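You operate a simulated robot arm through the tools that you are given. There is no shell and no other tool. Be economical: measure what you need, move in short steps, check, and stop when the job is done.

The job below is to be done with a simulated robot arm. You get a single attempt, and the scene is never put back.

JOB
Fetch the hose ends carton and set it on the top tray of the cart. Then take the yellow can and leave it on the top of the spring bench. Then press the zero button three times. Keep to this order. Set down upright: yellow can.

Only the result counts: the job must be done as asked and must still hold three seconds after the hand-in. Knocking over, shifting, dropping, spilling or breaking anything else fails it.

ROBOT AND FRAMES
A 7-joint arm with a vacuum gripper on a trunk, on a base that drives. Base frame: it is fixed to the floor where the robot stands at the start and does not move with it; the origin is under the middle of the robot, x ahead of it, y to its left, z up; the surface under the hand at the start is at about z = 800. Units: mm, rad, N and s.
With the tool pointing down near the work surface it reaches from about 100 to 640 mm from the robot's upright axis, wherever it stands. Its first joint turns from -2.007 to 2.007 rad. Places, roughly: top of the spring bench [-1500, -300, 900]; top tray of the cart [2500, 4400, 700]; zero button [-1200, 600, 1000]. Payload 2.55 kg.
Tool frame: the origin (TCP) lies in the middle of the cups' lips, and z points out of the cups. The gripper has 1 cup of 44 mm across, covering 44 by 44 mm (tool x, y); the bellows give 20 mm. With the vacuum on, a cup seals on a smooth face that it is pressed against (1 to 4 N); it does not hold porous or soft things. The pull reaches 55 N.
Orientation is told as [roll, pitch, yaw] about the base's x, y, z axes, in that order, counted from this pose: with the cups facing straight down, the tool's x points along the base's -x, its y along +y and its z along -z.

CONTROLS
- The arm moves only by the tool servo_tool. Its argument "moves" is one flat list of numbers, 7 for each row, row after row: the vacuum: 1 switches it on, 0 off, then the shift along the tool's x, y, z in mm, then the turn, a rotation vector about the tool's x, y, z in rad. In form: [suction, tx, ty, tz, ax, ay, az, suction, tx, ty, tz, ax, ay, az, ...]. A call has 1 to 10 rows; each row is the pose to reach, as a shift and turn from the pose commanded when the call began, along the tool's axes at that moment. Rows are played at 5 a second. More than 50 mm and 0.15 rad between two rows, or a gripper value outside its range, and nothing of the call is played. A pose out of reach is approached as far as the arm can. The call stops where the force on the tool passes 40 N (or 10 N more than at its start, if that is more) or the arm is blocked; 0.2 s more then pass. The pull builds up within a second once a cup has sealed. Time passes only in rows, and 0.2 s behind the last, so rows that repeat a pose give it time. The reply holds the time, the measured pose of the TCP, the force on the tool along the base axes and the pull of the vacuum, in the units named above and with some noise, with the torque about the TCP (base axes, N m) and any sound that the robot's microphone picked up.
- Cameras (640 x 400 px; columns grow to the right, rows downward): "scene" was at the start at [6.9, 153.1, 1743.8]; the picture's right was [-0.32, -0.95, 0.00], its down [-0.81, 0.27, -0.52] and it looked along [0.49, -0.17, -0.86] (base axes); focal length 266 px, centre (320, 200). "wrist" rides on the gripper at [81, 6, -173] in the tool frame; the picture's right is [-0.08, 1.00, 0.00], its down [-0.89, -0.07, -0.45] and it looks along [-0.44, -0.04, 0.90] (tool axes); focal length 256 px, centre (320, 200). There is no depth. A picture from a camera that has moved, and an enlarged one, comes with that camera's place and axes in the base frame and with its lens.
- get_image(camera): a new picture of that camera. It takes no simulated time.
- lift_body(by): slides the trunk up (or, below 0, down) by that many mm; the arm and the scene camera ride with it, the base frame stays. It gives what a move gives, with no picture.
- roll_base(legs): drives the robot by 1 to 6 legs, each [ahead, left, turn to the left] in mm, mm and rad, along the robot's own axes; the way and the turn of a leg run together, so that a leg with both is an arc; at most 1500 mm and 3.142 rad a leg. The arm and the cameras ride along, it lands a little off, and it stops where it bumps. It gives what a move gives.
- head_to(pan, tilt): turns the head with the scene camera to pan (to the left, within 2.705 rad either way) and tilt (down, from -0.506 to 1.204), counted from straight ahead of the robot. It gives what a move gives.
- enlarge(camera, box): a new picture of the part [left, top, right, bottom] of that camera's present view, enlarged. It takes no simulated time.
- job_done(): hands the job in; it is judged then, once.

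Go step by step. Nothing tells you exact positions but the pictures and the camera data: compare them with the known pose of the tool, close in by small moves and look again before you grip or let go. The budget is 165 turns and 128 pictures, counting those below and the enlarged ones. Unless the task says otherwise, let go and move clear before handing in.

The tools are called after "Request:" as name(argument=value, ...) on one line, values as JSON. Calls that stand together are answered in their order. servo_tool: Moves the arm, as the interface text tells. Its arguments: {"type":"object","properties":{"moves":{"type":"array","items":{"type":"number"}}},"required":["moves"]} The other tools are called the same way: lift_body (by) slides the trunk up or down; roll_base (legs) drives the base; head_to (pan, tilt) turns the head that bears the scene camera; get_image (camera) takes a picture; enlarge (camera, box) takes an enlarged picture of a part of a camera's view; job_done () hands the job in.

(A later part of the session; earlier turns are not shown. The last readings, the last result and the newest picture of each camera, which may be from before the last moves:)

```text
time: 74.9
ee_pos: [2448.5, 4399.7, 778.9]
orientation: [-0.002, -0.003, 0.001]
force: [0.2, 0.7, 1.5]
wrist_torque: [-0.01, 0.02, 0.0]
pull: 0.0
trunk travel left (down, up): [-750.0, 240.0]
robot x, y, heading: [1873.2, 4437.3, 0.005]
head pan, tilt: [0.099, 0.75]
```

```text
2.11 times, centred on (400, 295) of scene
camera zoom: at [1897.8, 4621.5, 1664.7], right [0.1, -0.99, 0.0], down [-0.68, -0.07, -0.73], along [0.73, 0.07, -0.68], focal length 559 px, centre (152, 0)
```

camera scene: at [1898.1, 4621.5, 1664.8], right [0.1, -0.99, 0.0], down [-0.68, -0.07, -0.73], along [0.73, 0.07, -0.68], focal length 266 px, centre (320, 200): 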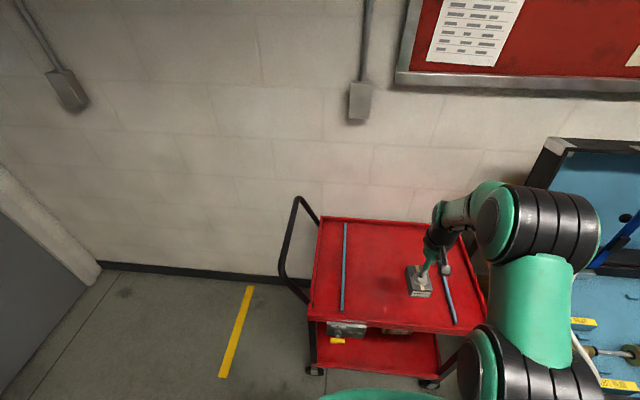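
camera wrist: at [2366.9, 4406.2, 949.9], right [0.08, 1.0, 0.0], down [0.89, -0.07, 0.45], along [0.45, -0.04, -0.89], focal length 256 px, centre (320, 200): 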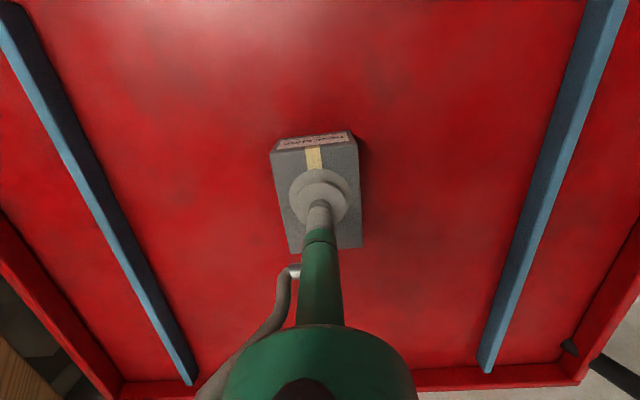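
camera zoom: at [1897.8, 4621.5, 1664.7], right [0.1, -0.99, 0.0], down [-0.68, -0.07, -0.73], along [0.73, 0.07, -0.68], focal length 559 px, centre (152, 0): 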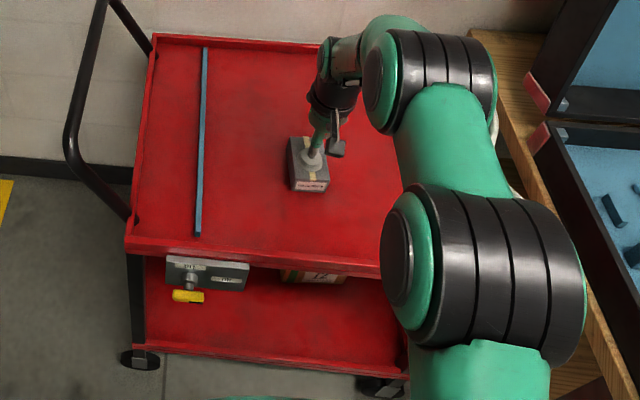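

Request:
servo_tool(moves=[0, 0, 0, -5, 0, 0, 0, 0, 0, 0, -20, 0, 0, 0, 0, 0, 0, -60, 0, 0, 0, 0, 0, 0, -105, 0, 0, 0, 0, 0, 0, -150, 0, 0, 0, 0, 0, 0, -195, 0, 0, 0, 0, 40, 0, -215, 0, 0, 0, 0, 80, 0, -225, 0, 0, 0])

Request:
get_image(camera="wrist")

Request:
lift_body(by=100)

```text
time: 76.7
ee_pos: [2366.0, 4398.7, 1000.9]
orientation: [-0.001, -0.003, -0.002]
force: [-1.1, -0.5, 0.8]
wrist_torque: [-0.02, 0.01, 0.0]
pull: 0.0
trunk travel left (down, up): [-750.0, 240.0]
robot x, y, heading: [1871.6, 4439.2, 0.001]
head pan, tilt: [0.099, 0.75]
```

```text
84 pictures are left
camera wrist: at [2284.4, 4405.3, 1172.9], right [0.08, 1.0, 0.0], down [0.89, -0.07, 0.45], along [0.45, -0.04, -0.89], focal length 256 px, centre (320, 200)
```

wrist: 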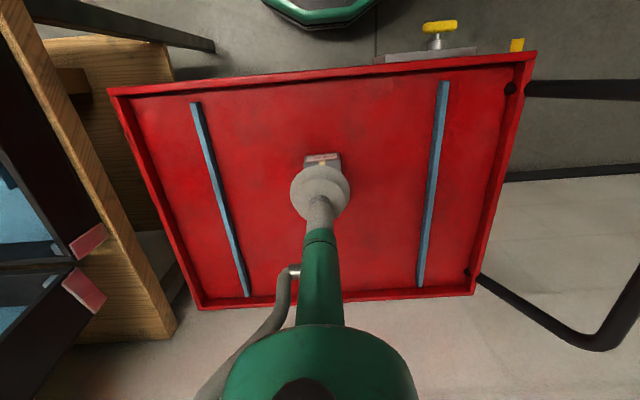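

```text
time: 78.1
ee_pos: [2367.8, 4398.7, 1100.2]
orientation: [-0.003, -0.003, 0.0]
force: [-0.4, 0.1, 0.4]
wrist_torque: [0.02, -0.01, 0.03]
pull: 0.0
trunk travel left (down, up): [-850.0, 140.0]
robot x, y, heading: [1871.8, 4437.7, 0.0]
head pan, tilt: [0.099, 0.75]
```

Carton stands on the tray. Returning by the same way for the can.

Request:
roll_base(legs=[[-330, 0, 0], [0, 0, 1.571], [-1500, 0, 0], [-1500, 0, 0], [-500, 0, 0], [0, 0, -1.571]])

```text
time: 104.4
ee_pos: [2102.2, 924.3, 1100.0]
orientation: [-0.004, -0.005, 0.009]
force: [-0.3, 0.9, 0.4]
wrist_torque: [0.0, 0.05, 0.03]
pull: 0.0
trunk travel left (down, up): [-850.0, 140.0]
robot x, y, heading: [1610.5, 962.0, 0.006]
head pan, tilt: [0.099, 0.75]
```

Request:
roll_base(legs=[[-1500, 0, 0], [-130, -900, -0.006]])

Request:
get_image(camera="wrist")

Request:
head_to(pan=-0.1, tilt=1.0)

Request:
get_image(camera="scene")

```text
time: 116.1
ee_pos: [492.8, 7.7, 1099.8]
orientation: [-0.002, -0.004, -0.008]
force: [-0.4, 0.2, -0.6]
wrist_torque: [0.02, -0.01, 0.05]
pull: 0.0
trunk travel left (down, up): [-850.0, 140.0]
robot x, y, heading: [-2.6, 46.8, -0.009]
head pan, tilt: [0.099, 0.75]
```

```text
83 pictures are left
camera wrist: at [411.3, 15.5, 1272.5], right [0.09, 1.0, 0.0], down [0.89, -0.08, 0.45], along [0.45, -0.04, -0.89], focal length 256 px, centre (320, 200)
```

wrist: 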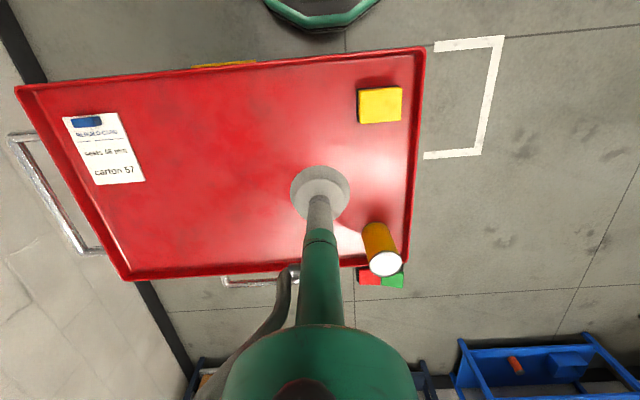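

```text
time: 116.9
ee_pos: [492.2, 7.3, 1102.1]
orientation: [-0.002, -0.004, -0.007]
force: [0.0, 0.7, 0.0]
wrist_torque: [0.0, -0.03, 0.0]
pull: 0.0
trunk travel left (down, up): [-850.0, 140.0]
robot x, y, heading: [-1.0, 54.4, -0.005]
head pan, tilt: [-0.099, 1.0]
```

```text
82 pictures are left
camera scene: at [11.9, 219.8, 1745.6], right [-0.11, -0.99, 0.0], down [-0.84, 0.09, -0.54], along [0.54, -0.06, -0.84], focal length 266 px, centre (320, 200)
```

scene: 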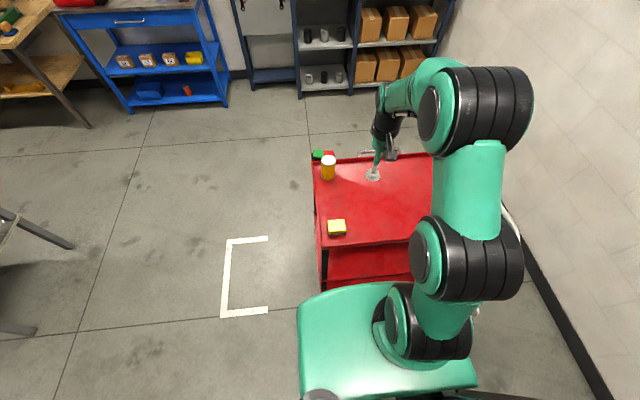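

The can stands at about (735, 105), top ≈ z 908 — out of reach from here, so I'll go round to the cart's left side and face it (-y).

Request:
roll_base(legs=[[0, 740, 0.005], [735, 0, 0], [0, 0, -1.571]])

Request:
get_image(camera="wrist")

Request:
get_image(camera="scene")

```text
time: 128.4
ee_pos: [686.1, 295.7, 1099.8]
orientation: [-0.002, -0.002, -1.604]
force: [0.7, -0.9, 0.0]
wrist_torque: [0.0, 0.03, -0.01]
pull: 0.1
trunk travel left (down, up): [-850.0, 140.0]
robot x, y, heading: [743.5, 787.2, -1.602]
head pan, tilt: [-0.099, 1.0]
```

```text
81 pictures are left
camera wrist: at [695.5, 376.2, 1272.5], right [0.99, -0.11, 0.0], down [-0.1, -0.89, 0.45], along [-0.05, -0.45, -0.89], focal length 256 px, centre (320, 200)
```

wrist: 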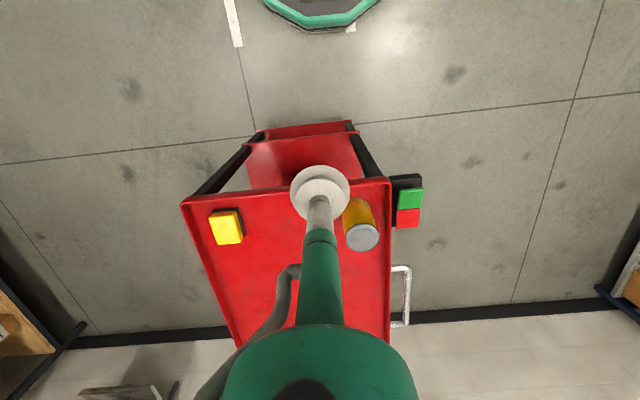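

```text
80 pictures are left
camera scene: at [915.0, 769.9, 1745.6], right [-0.99, 0.13, 0.0], down [0.11, 0.83, -0.54], along [-0.07, -0.54, -0.84], focal length 266 px, centre (320, 200)
```

scene: 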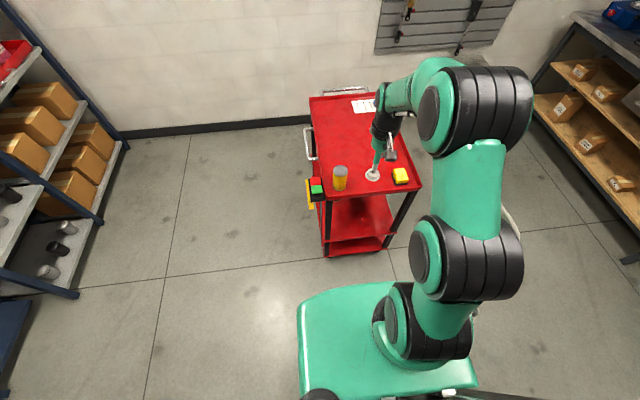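

Request:
roll_base(legs=[[110, 0, 0.03]])

Request:
get_image(camera="wrist")

```text
time: 129.6
ee_pos: [698.8, 182.7, 1101.7]
orientation: [-0.004, -0.001, -1.575]
force: [0.7, -0.3, 0.1]
wrist_torque: [0.02, 0.0, -0.02]
pull: 0.0
trunk travel left (down, up): [-850.0, 140.0]
robot x, y, heading: [738.2, 676.4, -1.571]
head pan, tilt: [-0.099, 1.0]
```

```text
79 pictures are left
camera wrist: at [705.9, 264.1, 1272.4], right [1.0, -0.08, 0.0], down [-0.07, -0.89, 0.45], along [-0.04, -0.45, -0.89], focal length 256 px, centre (320, 200)
```

wrist: 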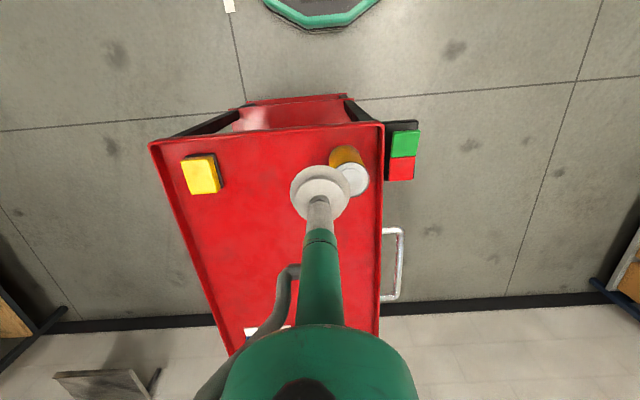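

Can centre (738, 110). Moving above it and down to z≈960 for a check.

Request:
servo_tool(moves=[0, -37, 20, 20, 0, 0, 0, 0, -73, 40, 45, 0, 0, 0, 0, -73, 40, 90, 0, 0, 0, 0, -73, 40, 130, 0, 0, 0, 0, -73, 40, 130, 0, 0, 0])

Request:
get_image(camera="wrist")

Request:
get_image(camera="scene")

Request:
enlarge(camera="scene", box=[300, 120, 400, 220])

```text
time: 130.8
ee_pos: [741.2, 108.7, 971.1]
orientation: [-0.003, -0.006, -1.574]
force: [0.1, -0.7, -0.7]
wrist_torque: [-0.05, 0.03, 0.0]
pull: 0.0
trunk travel left (down, up): [-850.0, 140.0]
robot x, y, heading: [740.9, 678.5, -1.575]
head pan, tilt: [-0.099, 1.0]
```

```text
78 pictures are left
camera wrist: at [747.4, 191.8, 1143.3], right [1.0, -0.08, 0.0], down [-0.07, -0.89, 0.45], along [-0.04, -0.45, -0.89], focal length 256 px, centre (320, 200)
```

wrist: 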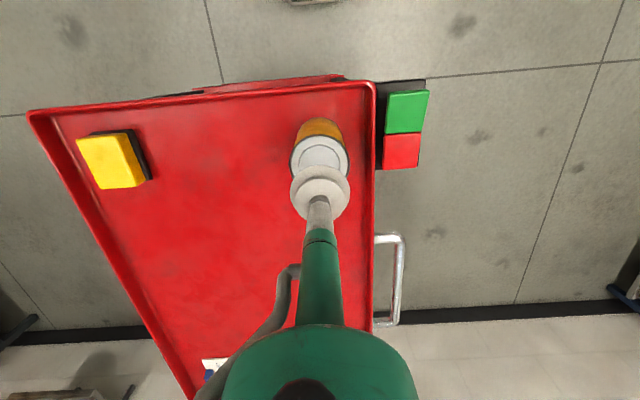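

```text
77 pictures are left
camera scene: at [913.4, 665.7, 1745.6], right [-0.99, 0.1, 0.0], down [0.09, 0.84, -0.54], along [-0.06, -0.54, -0.84], focal length 266 px, centre (320, 200)
```

scene: 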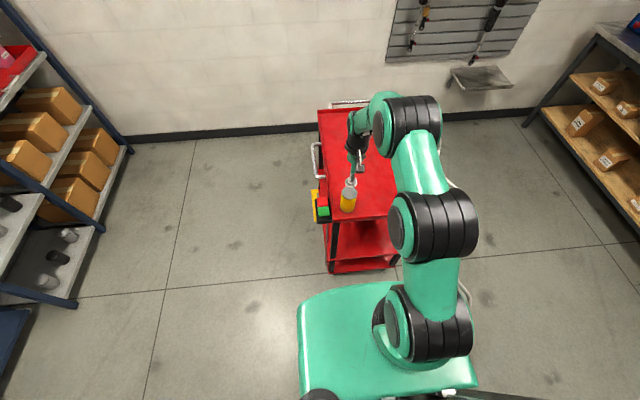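

```text
4.00 times, centred on (350, 170) of scene
camera zoom: at [913.4, 665.7, 1745.6], right [-0.99, 0.1, 0.0], down [0.09, 0.84, -0.54], along [-0.06, -0.54, -0.84], focal length 1062 px, centre (200, 320)
```

zoom: 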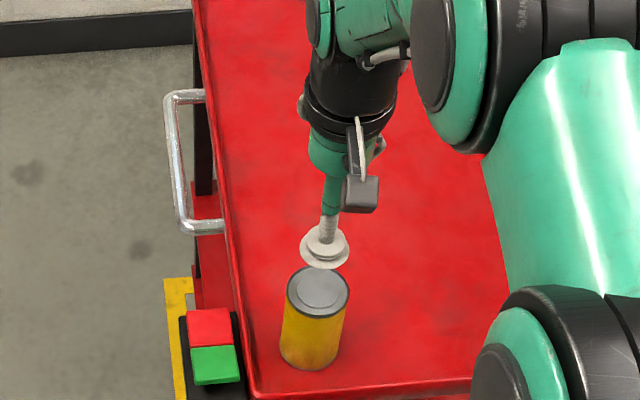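

Adjusting 5 mm in +y and lowering closer for a final check.

Request:
servo_tool(moves=[0, 4, 0, 20, 0, 0, 0, 0, 5, 0, 40, 0, 0, 0, 0, 5, 0, 48, 0, 0, 0, 0, 5, 0, 48, 0, 0, 0])

Request:
get_image(camera="wrist")

Request:
enlarge(camera="scene", box=[325, 170, 375, 220])

```text
time: 131.8
ee_pos: [738.9, 114.4, 922.7]
orientation: [-0.001, -0.003, -1.573]
force: [-1.0, -0.4, -0.4]
wrist_torque: [0.0, 0.0, 0.01]
pull: 0.1
trunk travel left (down, up): [-850.0, 140.0]
robot x, y, heading: [741.9, 675.4, -1.573]
head pan, tilt: [-0.099, 1.0]
```

```text
75 pictures are left
camera wrist: at [745.9, 195.6, 1094.6], right [1.0, -0.08, 0.0], down [-0.07, -0.89, 0.45], along [-0.04, -0.45, -0.89], focal length 256 px, centre (320, 200)
```

wrist: 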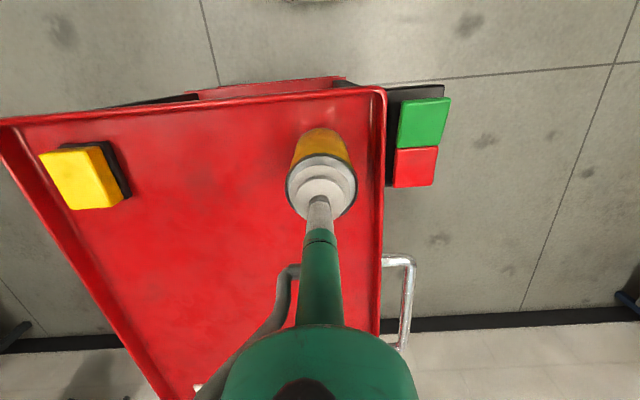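

```text
8.00 times, centred on (350, 195) of scene
camera zoom: at [913.5, 664.6, 1745.6], right [-0.99, 0.1, 0.0], down [0.09, 0.84, -0.54], along [-0.06, -0.54, -0.84], focal length 2125 px, centre (80, 240)
```

zoom: 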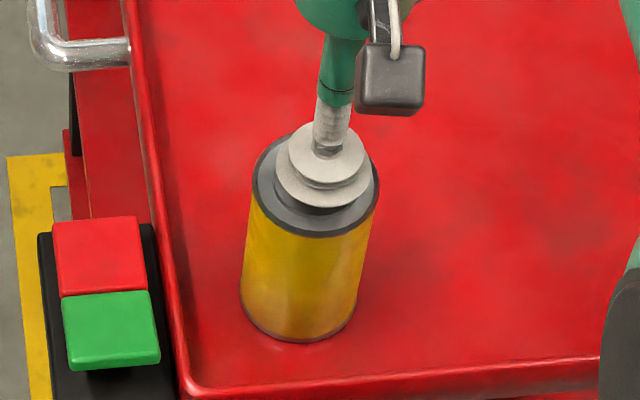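

Request:
servo_tool(moves=[1, 1, 3, 6, 0, 0, 0, 1, 1, 3, 11, 0, 0, 0, 1, 1, 3, 11, 0, 0, 0])

```text
time: 132.6
ee_pos: [741.9, 115.7, 910.7]
orientation: [-0.003, -0.001, -1.574]
force: [-0.3, -0.2, -3.6]
wrist_torque: [0.02, -0.01, -0.06]
pull: 54.5
trunk travel left (down, up): [-850.0, 140.0]
robot x, y, heading: [737.1, 675.6, -1.578]
head pan, tilt: [-0.099, 1.0]
```

Sealed on the can. Lifting straight up.

Request:
servo_tool(moves=[1, 0, 0, -8, 0, 0, 0, 1, 0, 0, -30, 0, 0, 0, 1, 0, 0, -60, 0, 0, 0, 1, 0, 0, -100, 0, 0, 0, 1, 0, 0, -140, 0, 0, 0, 1, 0, 0, -180, 0, 0, 0, 1, 0, 0, -220, 0, 0, 0, 1, 0, 0, -220, 0, 0, 0])

Request:
get_image(camera="wrist")

Request:
lift_body(by=100)

Request:
head_to(pan=-1.5, tilt=0.6)

Request:
get_image(camera="scene")

Request:
enlarge(camera="scene", box=[130, 60, 450, 260])

```text
time: 134.4
ee_pos: [742.6, 128.1, 1112.9]
orientation: [-0.001, -0.002, -1.574]
force: [1.2, -0.1, -2.9]
wrist_torque: [0.01, -0.03, 0.02]
pull: 54.8
out of reach, approached as far as the arm can: row 7, 8
trunk travel left (down, up): [-850.0, 140.0]
robot x, y, heading: [741.1, 679.7, -1.574]
head pan, tilt: [-0.099, 1.0]
```

```text
73 pictures are left
camera wrist: at [749.3, 209.8, 1285.2], right [1.0, -0.08, 0.0], down [-0.07, -0.89, 0.45], along [-0.04, -0.45, -0.89], focal length 256 px, centre (320, 200)
```

wrist: 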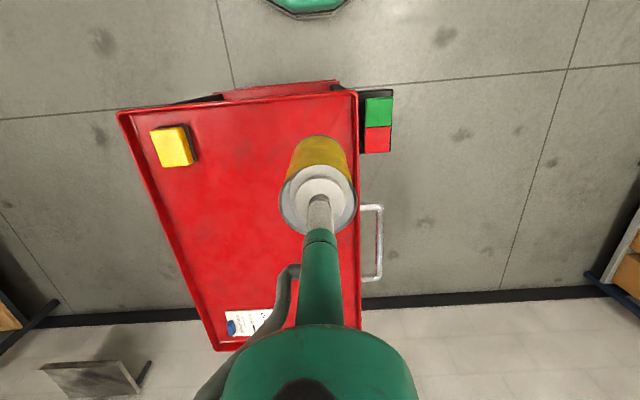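

```text
time: 135.8
ee_pos: [743.4, 127.3, 1213.1]
orientation: [-0.002, -0.003, -1.575]
force: [0.5, 0.0, -3.1]
wrist_torque: [0.01, -0.01, -0.01]
pull: 55.4
trunk travel left (down, up): [-950.0, 40.0]
robot x, y, heading: [741.9, 679.3, -1.573]
head pan, tilt: [-0.099, 1.0]
```

```text
time: 137.3
ee_pos: [742.1, 126.5, 1213.7]
orientation: [-0.001, -0.003, -1.573]
force: [0.2, -0.2, -2.7]
wrist_torque: [0.01, 0.0, 0.01]
pull: 55.2
trunk travel left (down, up): [-950.0, 40.0]
robot x, y, heading: [740.8, 679.8, -1.575]
head pan, tilt: [-1.499, 0.6]
```

```text
72 pictures are left
camera scene: at [832.5, 727.7, 1877.6], right [-0.07, 1.0, 0.0], down [0.56, 0.04, -0.82], along [-0.82, -0.06, -0.57], focal length 266 px, centre (320, 200)
```

scene: 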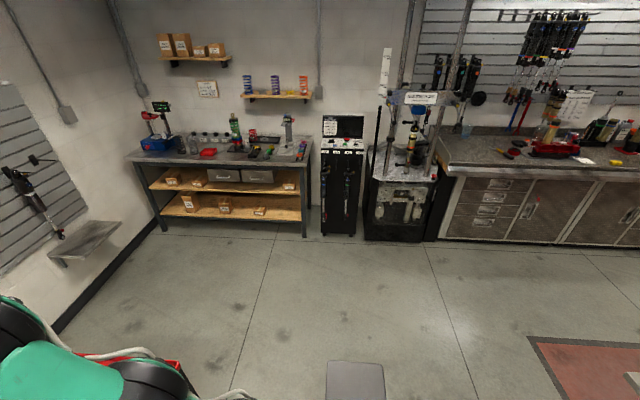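

```text
2.00 times, centred on (290, 160) of scene
camera zoom: at [832.5, 727.7, 1877.6], right [-0.07, 1.0, 0.0], down [0.56, 0.04, -0.82], along [-0.82, -0.06, -0.57], focal length 531 px, centre (380, 280)
```

zoom: 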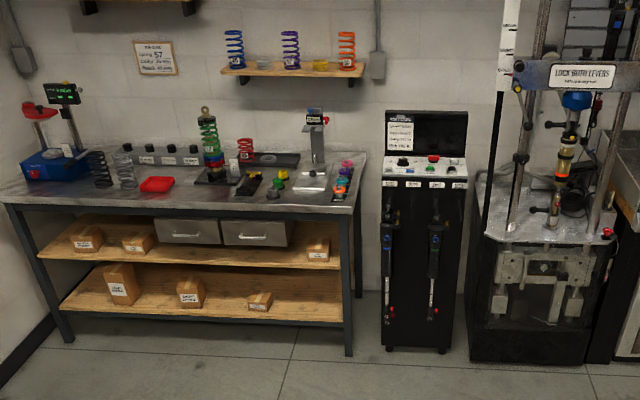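

Can is held. The spring bench spans x≈-1670…-1030, y≈-960…490. Backing off, turning to face it and approaching.

Request:
roll_base(legs=[[-100, 0, 0], [0, 0, -1.571], [950, 0, 0], [0, 1000, 0]])

Request:
head_to(pan=0.0, tilt=0.6)

Request:
get_image(camera="scene")

Request:
get_image(camera="wrist")

```text
time: 151.6
ee_pos: [-731.4, -264.1, 1213.0]
orientation: [-0.003, -0.003, -3.12]
force: [-0.2, -0.2, -3.9]
wrist_torque: [-0.05, -0.01, -0.01]
pull: 55.2
trunk travel left (down, up): [-950.0, 40.0]
robot x, y, heading: [-183.3, -247.8, -3.118]
head pan, tilt: [-1.499, 0.6]
```

```text
time: 153.2
ee_pos: [-732.1, -264.3, 1213.4]
orientation: [-0.002, -0.003, -3.122]
force: [-0.7, -0.5, -3.3]
wrist_torque: [0.01, -0.01, 0.0]
pull: 54.2
trunk travel left (down, up): [-950.0, 40.0]
robot x, y, heading: [-183.9, -248.0, -3.121]
head pan, tilt: [0.0, 0.6]
```

```text
70 pictures are left
camera scene: at [-205.9, -428.8, 1877.6], right [-0.02, 1.0, 0.0], down [0.56, 0.01, -0.83], along [-0.82, -0.02, -0.56], focal length 266 px, centre (320, 200)
```

scene: 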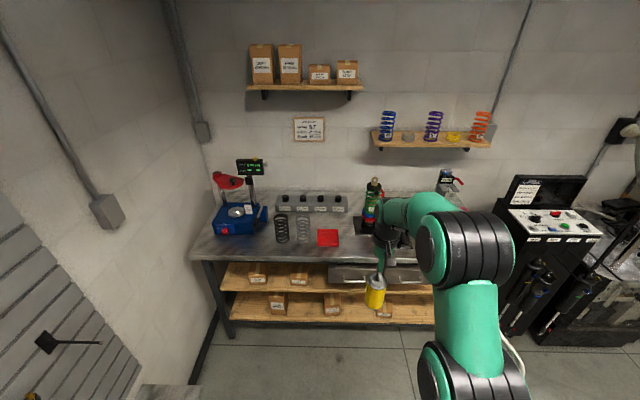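

```text
69 pictures are left
camera wrist: at [-651.3, -268.3, 1385.2], right [-0.06, -1.0, 0.0], down [-0.89, 0.05, 0.45], along [-0.45, 0.03, -0.89], focal length 256 px, centre (320, 200)
```

wrist: 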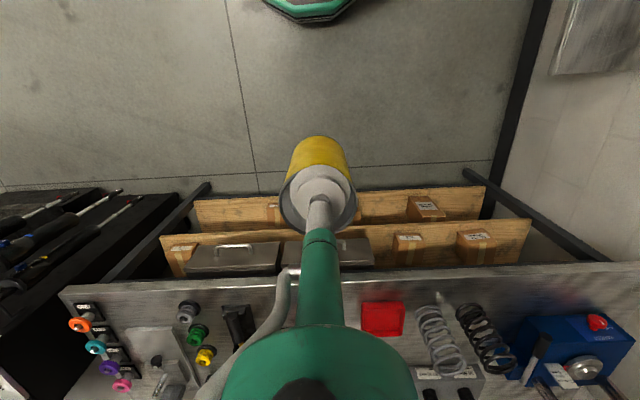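

The free front strip near y≈-220 between the red tray and the shock stand looks good for the can. Driving 300 mm closer and looking.

Request:
roll_base(legs=[[300, 0, -0.02]])

Request:
get_image(camera="wrist")

Request:
get_image(camera="scene")

```text
time: 155.2
ee_pos: [-1033.3, -253.3, 1212.6]
orientation: [-0.002, -0.005, 3.14]
force: [-0.1, -0.4, -2.1]
wrist_torque: [0.01, -0.01, 0.0]
pull: 54.8
trunk travel left (down, up): [-950.0, 40.0]
robot x, y, heading: [-482.3, -252.7, 3.137]
head pan, tilt: [0.0, 0.6]
```

```text
68 pictures are left
camera wrist: at [-951.8, -259.9, 1385.3], right [-0.08, -1.0, 0.0], down [-0.89, 0.07, 0.45], along [-0.45, 0.04, -0.89], focal length 256 px, centre (320, 200)
```

wrist: 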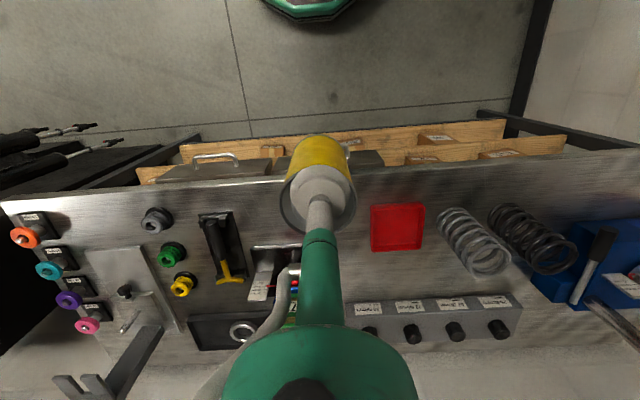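

```text
67 pictures are left
camera scene: at [-510.3, -431.0, 1877.6], right [0.0, 1.0, 0.0], down [0.56, 0.0, -0.83], along [-0.83, 0.0, -0.56], focal length 266 px, centre (320, 200)
```

scene: 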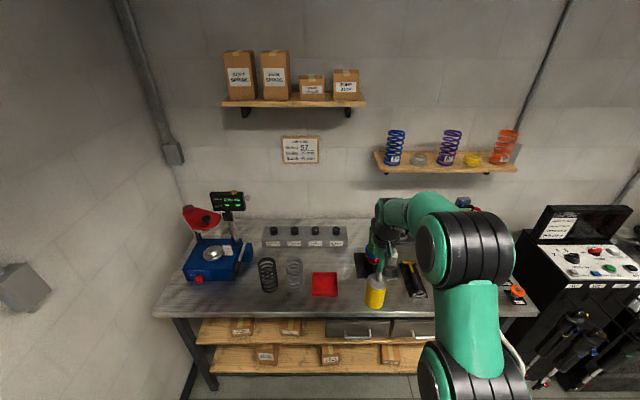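

Bench front edge ≈ x -1130; target for the can: (-1215, -215), clear of the red tray (y<-345), stand (x<-1320) and tool holder (y>-77). Driving up 150 mm and lowering the trunk.

Request:
roll_base(legs=[[150, 0, 0]])

Request:
servo_tool(moves=[1, -15, -19, 0, 0, 0, 0, 1, -30, -38, 0, 0, 0, 0, 1, -30, -38, 0, 0, 0, 0])

Request:
lift_body(by=-140)

Request:
get_image(camera="wrist")

Request:
get_image(camera="scene")

```text
time: 156.6
ee_pos: [-1181.4, -252.9, 1214.5]
orientation: [-0.002, -0.003, 3.14]
force: [0.2, -0.2, -3.7]
wrist_torque: [0.01, -0.04, 0.01]
pull: 54.8
trunk travel left (down, up): [-950.0, 40.0]
robot x, y, heading: [-632.2, -255.4, 3.138]
head pan, tilt: [0.0, 0.6]
```

```text
time: 157.4
ee_pos: [-1194.1, -219.9, 1199.8]
orientation: [-0.003, -0.004, 3.14]
force: [0.2, -0.4, -3.3]
wrist_torque: [0.0, 0.0, 0.0]
pull: 55.1
out of reach, approached as far as the arm can: row 1, 2, 3
trunk travel left (down, up): [-950.0, 40.0]
robot x, y, heading: [-631.3, -252.4, 3.139]
head pan, tilt: [0.0, 0.6]
```

```text
time: 159.1
ee_pos: [-1195.4, -220.5, 1060.4]
orientation: [-0.002, -0.002, 3.14]
force: [0.8, 0.3, -3.4]
wrist_torque: [0.02, 0.02, 0.0]
pull: 54.8
trunk travel left (down, up): [-810.0, 180.0]
robot x, y, heading: [-637.2, -257.7, 3.142]
head pan, tilt: [0.0, 0.6]
```

```text
66 pictures are left
camera wrist: at [-1114.7, -226.1, 1232.3], right [-0.08, -1.0, 0.0], down [-0.89, 0.07, 0.45], along [-0.45, 0.04, -0.89], focal length 256 px, centre (320, 200)
```

wrist: 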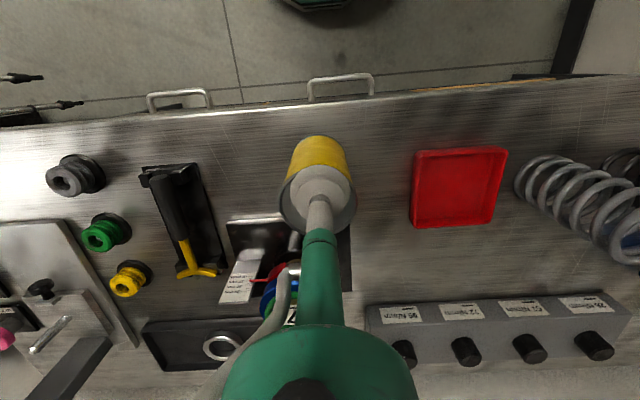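

```text
65 pictures are left
camera scene: at [-659.8, -430.6, 1737.7], right [0.0, 1.0, 0.0], down [0.56, 0.0, -0.83], along [-0.83, 0.0, -0.56], focal length 266 px, centre (320, 200)
```

scene: 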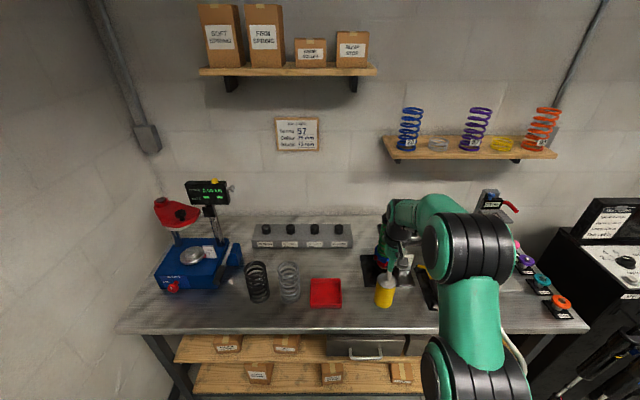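

Edge is ≈ -1152 at this level, so I shift in to x≈-1225 and lower in small steps.

Request:
servo_tool(moves=[1, -15, -3, 0, 0, 0, 0, 1, -29, -5, 0, 0, 0, 0, 1, -29, -5, 8, 0, 0, 0, 1, -29, -5, 15, 0, 0, 0, 1, -29, -5, 15, 0, 0, 0])

Request:
enlarge(camera="scene", box=[330, 230, 450, 330])

Request:
get_image(camera="wrist")

```text
time: 160.3
ee_pos: [-1217.4, -215.2, 1037.5]
orientation: [-0.003, -0.001, 3.14]
force: [-0.1, -0.3, -3.9]
wrist_torque: [0.0, 0.0, -0.02]
pull: 55.3
out of reach, approached as far as the arm can: row 1, 2, 3, 4, 5
trunk travel left (down, up): [-810.0, 180.0]
robot x, y, heading: [-634.3, -248.8, 3.138]
head pan, tilt: [0.0, 0.6]
```

```text
4.00 times, centred on (390, 280) of scene
camera zoom: at [-659.9, -430.7, 1737.6], right [0.0, 1.0, 0.0], down [0.56, 0.0, -0.83], along [-0.83, 0.0, -0.56], focal length 1062 px, centre (40, -120)
```

zoom: 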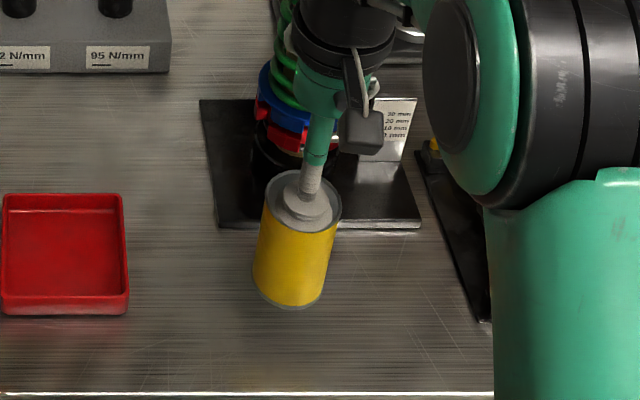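

```text
63 pictures are left
camera wrist: at [-1135.4, -222.2, 1209.3], right [-0.08, -1.0, 0.0], down [-0.89, 0.07, 0.45], along [-0.45, 0.04, -0.89], focal length 256 px, centre (320, 200)
```

wrist: 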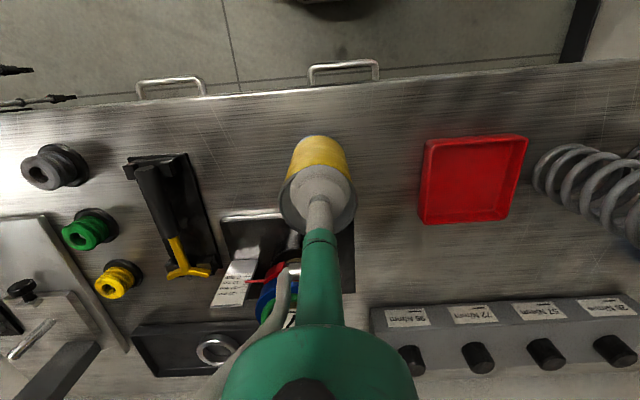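

Request:
servo_tool(moves=[1, 0, 0, 6, 0, 0, 0, 1, 0, 0, 12, 0, 0, 0, 1, 0, 0, 12, 0, 0, 0])

```text
time: 161.1
ee_pos: [-1216.4, -216.3, 1025.7]
orientation: [-0.001, -0.004, 3.141]
force: [-0.4, 0.2, -2.9]
wrist_torque: [-0.02, 0.01, -0.01]
pull: 55.0
trunk travel left (down, up): [-810.0, 180.0]
robot x, y, heading: [-632.7, -250.6, 3.138]
head pan, tilt: [0.0, 0.6]
```

Request:
servo_tool(moves=[1, 0, 0, 4, 0, 0, 0, 1, 0, 0, 8, 0, 0, 0, 1, 0, 0, 8, 0, 0, 0])

Request:
enlarge(camera="scene", box=[360, 260, 420, 320])

```text
time: 161.9
ee_pos: [-1216.2, -217.2, 1017.8]
orientation: [-0.003, -0.003, 3.141]
force: [0.0, -0.1, -4.3]
wrist_torque: [0.02, -0.01, -0.01]
pull: 54.3
trunk travel left (down, up): [-810.0, 180.0]
robot x, y, heading: [-632.5, -253.6, 3.137]
head pan, tilt: [0.0, 0.6]
```

```text
6.67 times, centred on (390, 290) of scene
camera zoom: at [-659.9, -430.6, 1737.6], right [0.0, 1.0, 0.0], down [0.56, 0.0, -0.83], along [-0.83, 0.0, -0.56], focal length 1771 px, centre (-147, -400)
```

zoom: 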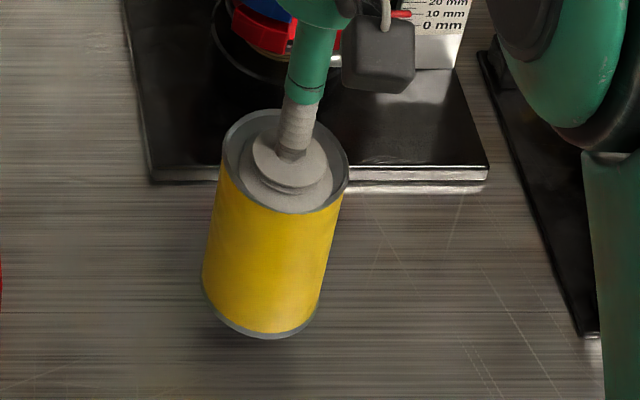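

Request:
servo_tool(moves=[1, 0, 0, 3, 0, 0, 0, 1, 0, 0, 6, 0, 0, 0, 1, 0, 0, 6, 0, 0, 0])

```text
time: 162.7
ee_pos: [-1216.5, -215.0, 1012.0]
orientation: [-0.002, -0.002, 3.14]
force: [0.8, -0.7, -2.6]
wrist_torque: [-0.03, -0.02, 0.03]
pull: 54.9
trunk travel left (down, up): [-810.0, 180.0]
robot x, y, heading: [-632.8, -252.5, 3.139]
head pan, tilt: [0.0, 0.6]
```

Request:
servo_tool(moves=[1, 0, 0, 2, 0, 0, 0, 1, 0, 0, 4, 0, 0, 0, 1, 0, 0, 4, 0, 0, 0])

Request:
enlarge(camera="scene", box=[360, 260, 420, 320])

```text
time: 163.5
ee_pos: [-1217.2, -215.7, 1006.5]
orientation: [-0.002, -0.003, 3.14]
force: [-0.5, -0.4, -3.1]
wrist_torque: [0.01, -0.01, -0.02]
pull: 55.1
trunk travel left (down, up): [-810.0, 180.0]
robot x, y, heading: [-633.0, -253.9, 3.141]
head pan, tilt: [0.0, 0.6]
```

```text
6.67 times, centred on (390, 290) of scene
camera zoom: at [-659.9, -430.6, 1737.6], right [0.0, 1.0, 0.0], down [0.57, 0.0, -0.83], along [-0.83, 0.0, -0.57], focal length 1771 px, centre (-147, -400)
```

zoom: 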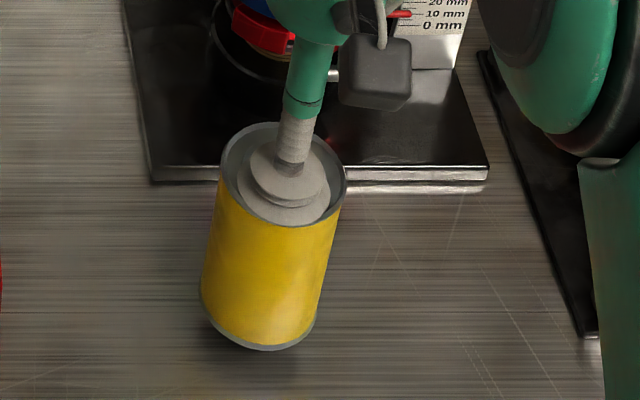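

Request:
servo_tool(moves=[1, 0, 0, 2, 0, 0, 0, 1, 0, 0, 5, 0, 0, 0, 1, 0, 0, 5, 0, 0, 0])

Request:
servo_tool(moves=[1, 0, 0, 2, 0, 0, 0, 1, 0, 0, 3, 0, 0, 0, 1, 0, 0, 3, 0, 0, 0])

```text
time: 164.3
ee_pos: [-1216.6, -215.1, 1001.8]
orientation: [-0.001, -0.004, 3.14]
force: [0.2, 0.3, -3.7]
wrist_torque: [-0.04, -0.01, 0.03]
pull: 55.0
trunk travel left (down, up): [-810.0, 180.0]
robot x, y, heading: [-633.4, -251.0, 3.141]
head pan, tilt: [0.0, 0.6]
```

```text
time: 165.1
ee_pos: [-1217.1, -216.6, 999.9]
orientation: [-0.003, -0.005, 3.141]
force: [-0.7, -0.3, -2.6]
wrist_torque: [0.01, -0.02, 0.0]
pull: 54.9
trunk travel left (down, up): [-810.0, 180.0]
robot x, y, heading: [-633.1, -253.4, 3.141]
head pan, tilt: [0.0, 0.6]
```

Request:
enlarge(camera="scene", box=[375, 275, 415, 315])

Request:
servo_tool(moves=[1, 0, 0, 2, 0, 0, 0, 1, 0, 0, 4, 0, 0, 0, 1, 0, 0, 4, 0, 0, 0])

```text
10.00 times, centred on (395, 295) of scene
camera zoom: at [-660.0, -430.6, 1737.6], right [0.0, 1.0, 0.0], down [0.57, 0.0, -0.82], along [-0.82, 0.0, -0.57], focal length 2656 px, centre (-430, -750)
```

zoom: 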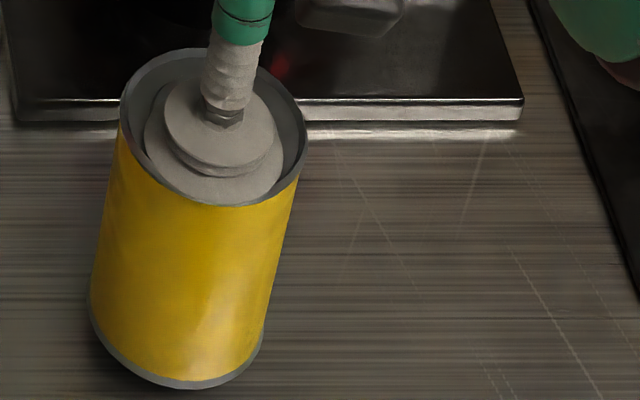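

```text
time: 165.9
ee_pos: [-1217.7, -215.5, 996.4]
orientation: [-0.001, -0.003, 3.14]
force: [-0.1, 1.5, -3.3]
wrist_torque: [-0.01, 0.01, 0.0]
pull: 54.9
trunk travel left (down, up): [-810.0, 180.0]
robot x, y, heading: [-632.9, -253.3, 3.138]
head pan, tilt: [0.0, 0.6]
```

Request:
servo_tool(moves=[1, 0, 0, 3, 0, 0, 0, 1, 0, 0, 6, 0, 0, 0, 1, 0, 0, 6, 0, 0, 0])

Request:
enlarge(camera="scene", box=[375, 285, 415, 325])

```text
time: 166.7
ee_pos: [-1216.4, -215.2, 989.8]
orientation: [-0.002, -0.004, 3.14]
force: [0.3, -0.6, -3.7]
wrist_torque: [-0.01, 0.0, -0.03]
pull: 55.2
trunk travel left (down, up): [-810.0, 180.0]
robot x, y, heading: [-633.7, -248.6, 3.148]
head pan, tilt: [0.0, 0.6]
```

```text
10.00 times, centred on (395, 305) of scene
camera zoom: at [-659.9, -430.6, 1737.6], right [0.0, 1.0, 0.0], down [0.56, 0.0, -0.83], along [-0.83, 0.0, -0.56], focal length 2656 px, centre (-430, -850)
```

zoom: 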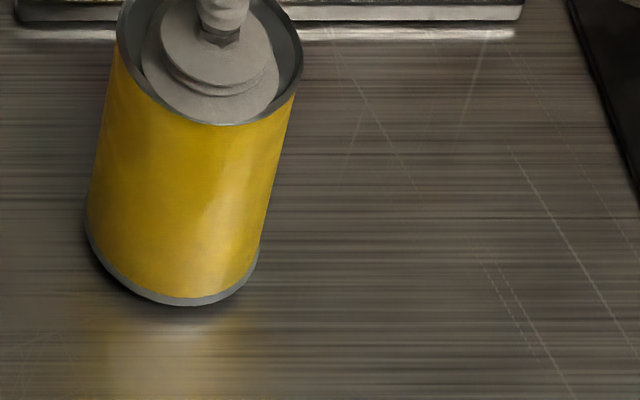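

Request:
servo_tool(moves=[1, 0, 0, 2, 0, 0, 0, 1, 0, 0, 4, 0, 0, 0, 1, 0, 0, 4, 0, 0, 0])

Request:
enlarge(camera="scene", box=[375, 285, 415, 325])

```text
time: 167.5
ee_pos: [-1215.6, -216.0, 986.7]
orientation: [-0.002, -0.004, 3.14]
force: [-0.4, -0.5, -2.5]
wrist_torque: [-0.02, 0.0, 0.0]
pull: 54.9
trunk travel left (down, up): [-810.0, 180.0]
robot x, y, heading: [-633.1, -256.1, 3.144]
head pan, tilt: [0.0, 0.6]
```

```text
10.00 times, centred on (395, 305) of scene
camera zoom: at [-659.9, -430.7, 1737.6], right [0.0, 1.0, 0.0], down [0.56, 0.0, -0.83], along [-0.83, 0.0, -0.56], focal length 2656 px, centre (-430, -850)
```

zoom: 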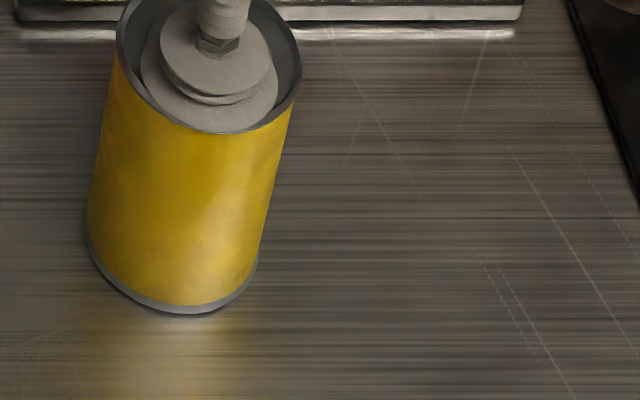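

Close to touching. Small steps further.

Request:
servo_tool(moves=[1, 0, 0, 1, 0, 0, 0, 1, 0, 0, 2, 0, 0, 0, 1, 0, 0, 2, 0, 0, 0])

Request:
servo_tool(moves=[1, 0, 0, 1, 0, 0, 0, 1, 0, 0, 2, 0, 0, 0, 1, 0, 0, 2, 0, 0, 0])

```text
time: 168.3
ee_pos: [-1215.6, -215.5, 985.5]
orientation: [-0.002, -0.004, 3.14]
force: [2.8, 0.6, 4.2]
wrist_torque: [0.08, 0.09, -0.03]
pull: 55.2
trunk travel left (down, up): [-810.0, 180.0]
robot x, y, heading: [-634.8, -252.1, 3.139]
head pan, tilt: [0.0, 0.6]
```

```text
time: 169.1
ee_pos: [-1215.8, -216.4, 985.2]
orientation: [-0.002, -0.008, 3.138]
force: [5.7, -1.1, 13.7]
wrist_torque: [0.03, 0.2, -0.01]
pull: 54.8
trunk travel left (down, up): [-810.0, 180.0]
robot x, y, heading: [-634.1, -251.7, 3.144]
head pan, tilt: [0.0, 0.6]
```

Contact. Easing 1.5 mm and releasing.

Request:
servo_tool(moves=[1, 0, 0, -1.5, 0, 0, 0, 1, 0, 0, -1.5, 0, 0, 0, 0, 0, 0, -1.5, 0, 0, 0, 0, 0, 0, -1.5, 0, 0, 0, 0, 0, 0, -1.5, 0, 0, 0, 0, 0, 0, -1.5, 0, 0, 0, 0, 0, 0, -1.5, 0, 0, 0])

Request:
enlarge(camera="scene", box=[375, 275, 415, 315])

```text
time: 170.7
ee_pos: [-1215.6, -215.3, 983.2]
orientation: [-0.002, -0.003, 3.141]
force: [0.2, 0.9, 0.6]
wrist_torque: [0.01, 0.04, 0.0]
pull: 0.1
trunk travel left (down, up): [-810.0, 180.0]
robot x, y, heading: [-636.0, -253.4, 3.137]
head pan, tilt: [0.0, 0.6]
```

```text
10.00 times, centred on (395, 295) of scene
camera zoom: at [-659.9, -430.6, 1737.6], right [0.0, 1.0, 0.0], down [0.56, 0.0, -0.83], along [-0.83, 0.0, -0.56], focal length 2656 px, centre (-430, -750)
```

zoom: 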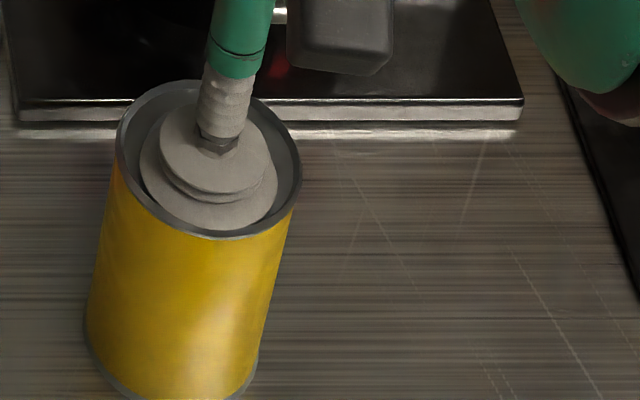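

Released; rising straight with the trunk.

Request:
lift_body(by=160)

Request:
get_image(camera="wrist")

Request:
head_to(pan=-0.5, tilt=0.6)

Request:
get_image(camera="scene")

Request:
enlarge(camera="scene", box=[260, 200, 480, 370])

```text
time: 172.5
ee_pos: [-1217.0, -215.1, 1142.2]
orientation: [-0.002, -0.001, 3.141]
force: [0.0, -0.2, 0.2]
wrist_torque: [0.0, -0.03, 0.01]
pull: 0.1
trunk travel left (down, up): [-970.0, 20.0]
robot x, y, heading: [-634.0, -250.3, 3.141]
head pan, tilt: [0.0, 0.6]
```

```text
56 pictures are left
camera wrist: at [-1136.0, -221.7, 1315.0], right [-0.08, -1.0, 0.0], down [-0.89, 0.07, 0.45], along [-0.45, 0.04, -0.89], focal length 256 px, centre (320, 200)
```

wrist: 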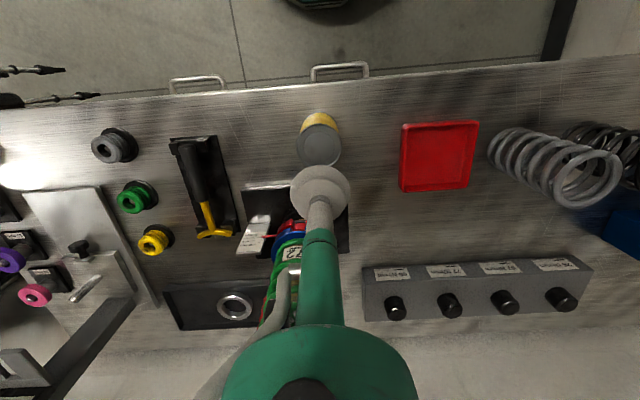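

```text
time: 173.4
ee_pos: [-1217.5, -215.3, 1142.6]
orientation: [-0.002, -0.003, 3.14]
force: [-1.2, 0.8, -0.2]
wrist_torque: [-0.01, 0.01, -0.03]
pull: 0.0
trunk travel left (down, up): [-970.0, 20.0]
robot x, y, heading: [-630.0, -252.6, 3.142]
head pan, tilt: [-0.499, 0.6]
```

```text
55 pictures are left
camera scene: at [-649.1, -388.5, 1897.6], right [0.48, 0.88, 0.0], down [0.5, -0.27, -0.83], along [-0.72, 0.4, -0.56], focal length 266 px, centre (320, 200)
```

scene: 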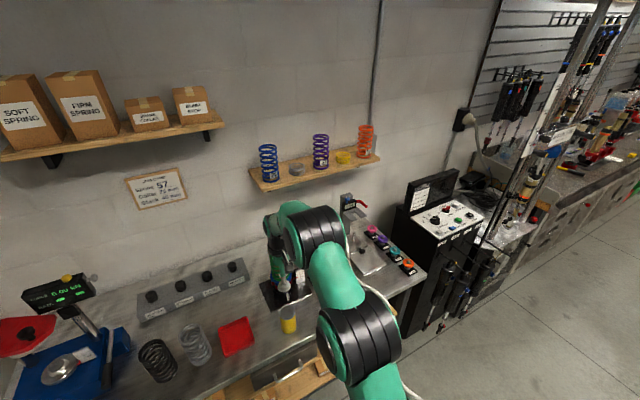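

```text
2.35 times, centred on (370, 285) of scene
camera zoom: at [-649.1, -388.5, 1897.6], right [0.48, 0.88, 0.0], down [0.5, -0.27, -0.83], along [-0.72, 0.4, -0.56], focal length 625 px, centre (202, 0)
```

zoom: 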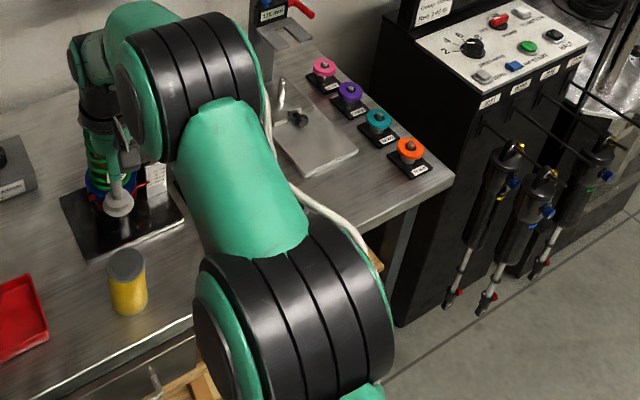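

Can stands upright on the bench. Now backing off and moving in front of the test console.

Request:
roll_base(legs=[[-300, 0, 0], [0, -800, 0]])

Request:
head_to(pan=0.0, tilt=0.8)

Request:
get_image(camera="scene")

Request:
get_image(camera="wrist")

```text
time: 179.4
ee_pos: [-907.3, 599.9, 1143.5]
orientation: [-0.002, -0.004, 3.13]
force: [-0.4, -0.2, 0.3]
wrist_torque: [-0.01, 0.02, -0.03]
pull: 0.1
trunk travel left (down, up): [-970.0, 20.0]
robot x, y, heading: [-326.4, 559.9, 3.131]
head pan, tilt: [-0.499, 0.6]
```

```text
time: 180.3
ee_pos: [-908.3, 600.5, 1143.5]
orientation: [-0.001, -0.003, 3.132]
force: [0.1, -0.2, -0.1]
wrist_torque: [0.02, -0.01, -0.01]
pull: 0.0
trunk travel left (down, up): [-970.0, 20.0]
robot x, y, heading: [-324.0, 557.6, 3.132]
head pan, tilt: [0.0, 0.799]
```

```text
53 pictures are left
camera scene: at [-345.1, 380.2, 1880.7], right [0.01, 1.0, 0.0], down [0.72, -0.01, -0.7], along [-0.7, 0.01, -0.72], focal length 266 px, centre (320, 200)
```

scene: 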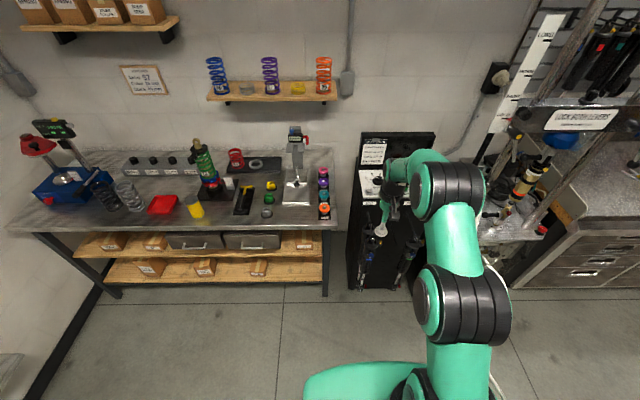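

```text
52 pictures are left
camera wrist: at [-827.0, 593.1, 1315.2], right [-0.09, -1.0, 0.0], down [-0.89, 0.08, 0.45], along [-0.45, 0.04, -0.89], focal length 256 px, centre (320, 200)
```

wrist: 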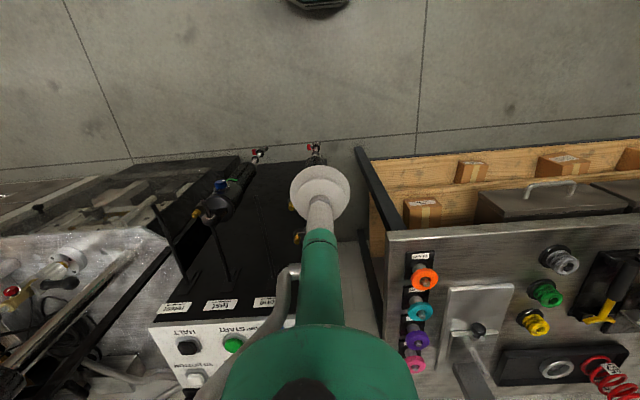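

Request:
enlarge(camera="scene", box=[340, 125, 440, 225])

```text
4.00 times, centred on (390, 175) of scene
camera zoom: at [-345.1, 380.2, 1880.7], right [0.01, 1.0, 0.0], down [0.72, -0.01, -0.7], along [-0.7, 0.01, -0.72], focal length 1062 px, centre (40, 300)
```

zoom: 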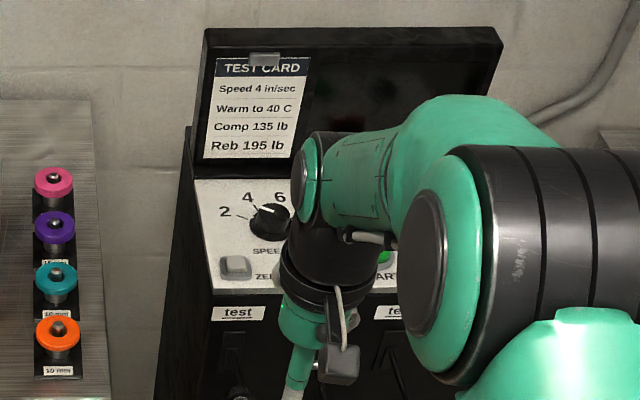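

ZERO is the light-grey button at about (-1250, 624). I'll drive 280 mm closer, keeping off the shocks hanging on the console front (x≈-1000).

Request:
roll_base(legs=[[280, 0, 0.01]])

Request:
get_image(camera="wrist")

Request:
head_to(pan=-0.3, tilt=0.8)

Request:
get_image(camera="scene")

```text
time: 182.3
ee_pos: [-1184.4, 593.9, 1144.2]
orientation: [-0.002, -0.003, -3.136]
force: [0.0, 0.3, -0.6]
wrist_torque: [0.01, -0.05, 0.03]
pull: 0.0
trunk travel left (down, up): [-970.0, 20.0]
robot x, y, heading: [-601.0, 560.5, -3.138]
head pan, tilt: [0.0, 0.799]
```

```text
50 pictures are left
camera wrist: at [-1102.8, 587.4, 1315.3], right [-0.08, -1.0, 0.0], down [-0.89, 0.07, 0.45], along [-0.45, 0.04, -0.89], focal length 256 px, centre (320, 200)
```

wrist: 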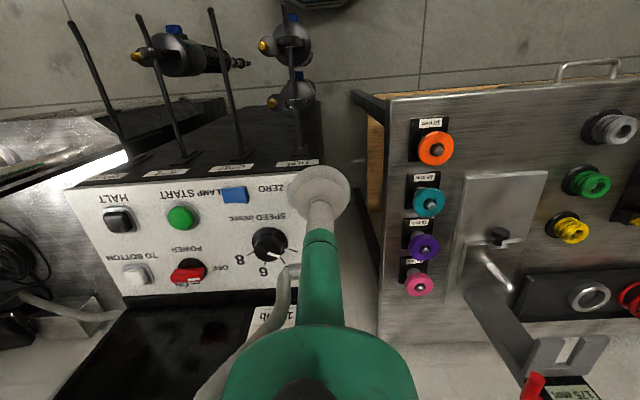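

```text
time: 183.1
ee_pos: [-1183.8, 593.0, 1143.5]
orientation: [-0.001, -0.003, -3.139]
force: [0.2, -0.2, -0.2]
wrist_torque: [0.0, 0.04, -0.02]
pull: 0.0
trunk travel left (down, up): [-970.0, 20.0]
robot x, y, heading: [-599.1, 559.4, -3.137]
head pan, tilt: [-0.3, 0.799]
```

```text
49 pictures are left
camera scene: at [-614.4, 404.7, 1880.7], right [0.29, 0.96, 0.0], down [0.69, -0.21, -0.7], along [-0.67, 0.2, -0.72], focal length 266 px, centre (320, 200)
```

scene: 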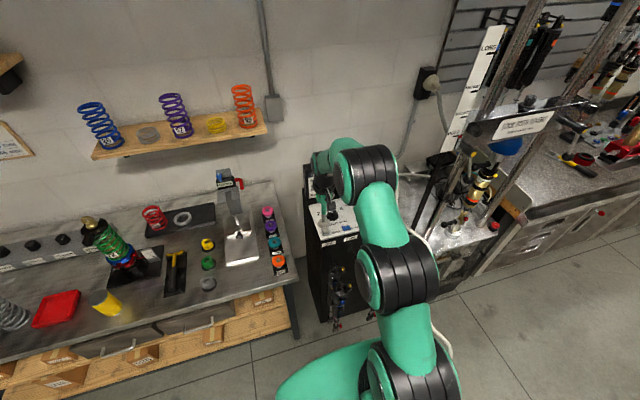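

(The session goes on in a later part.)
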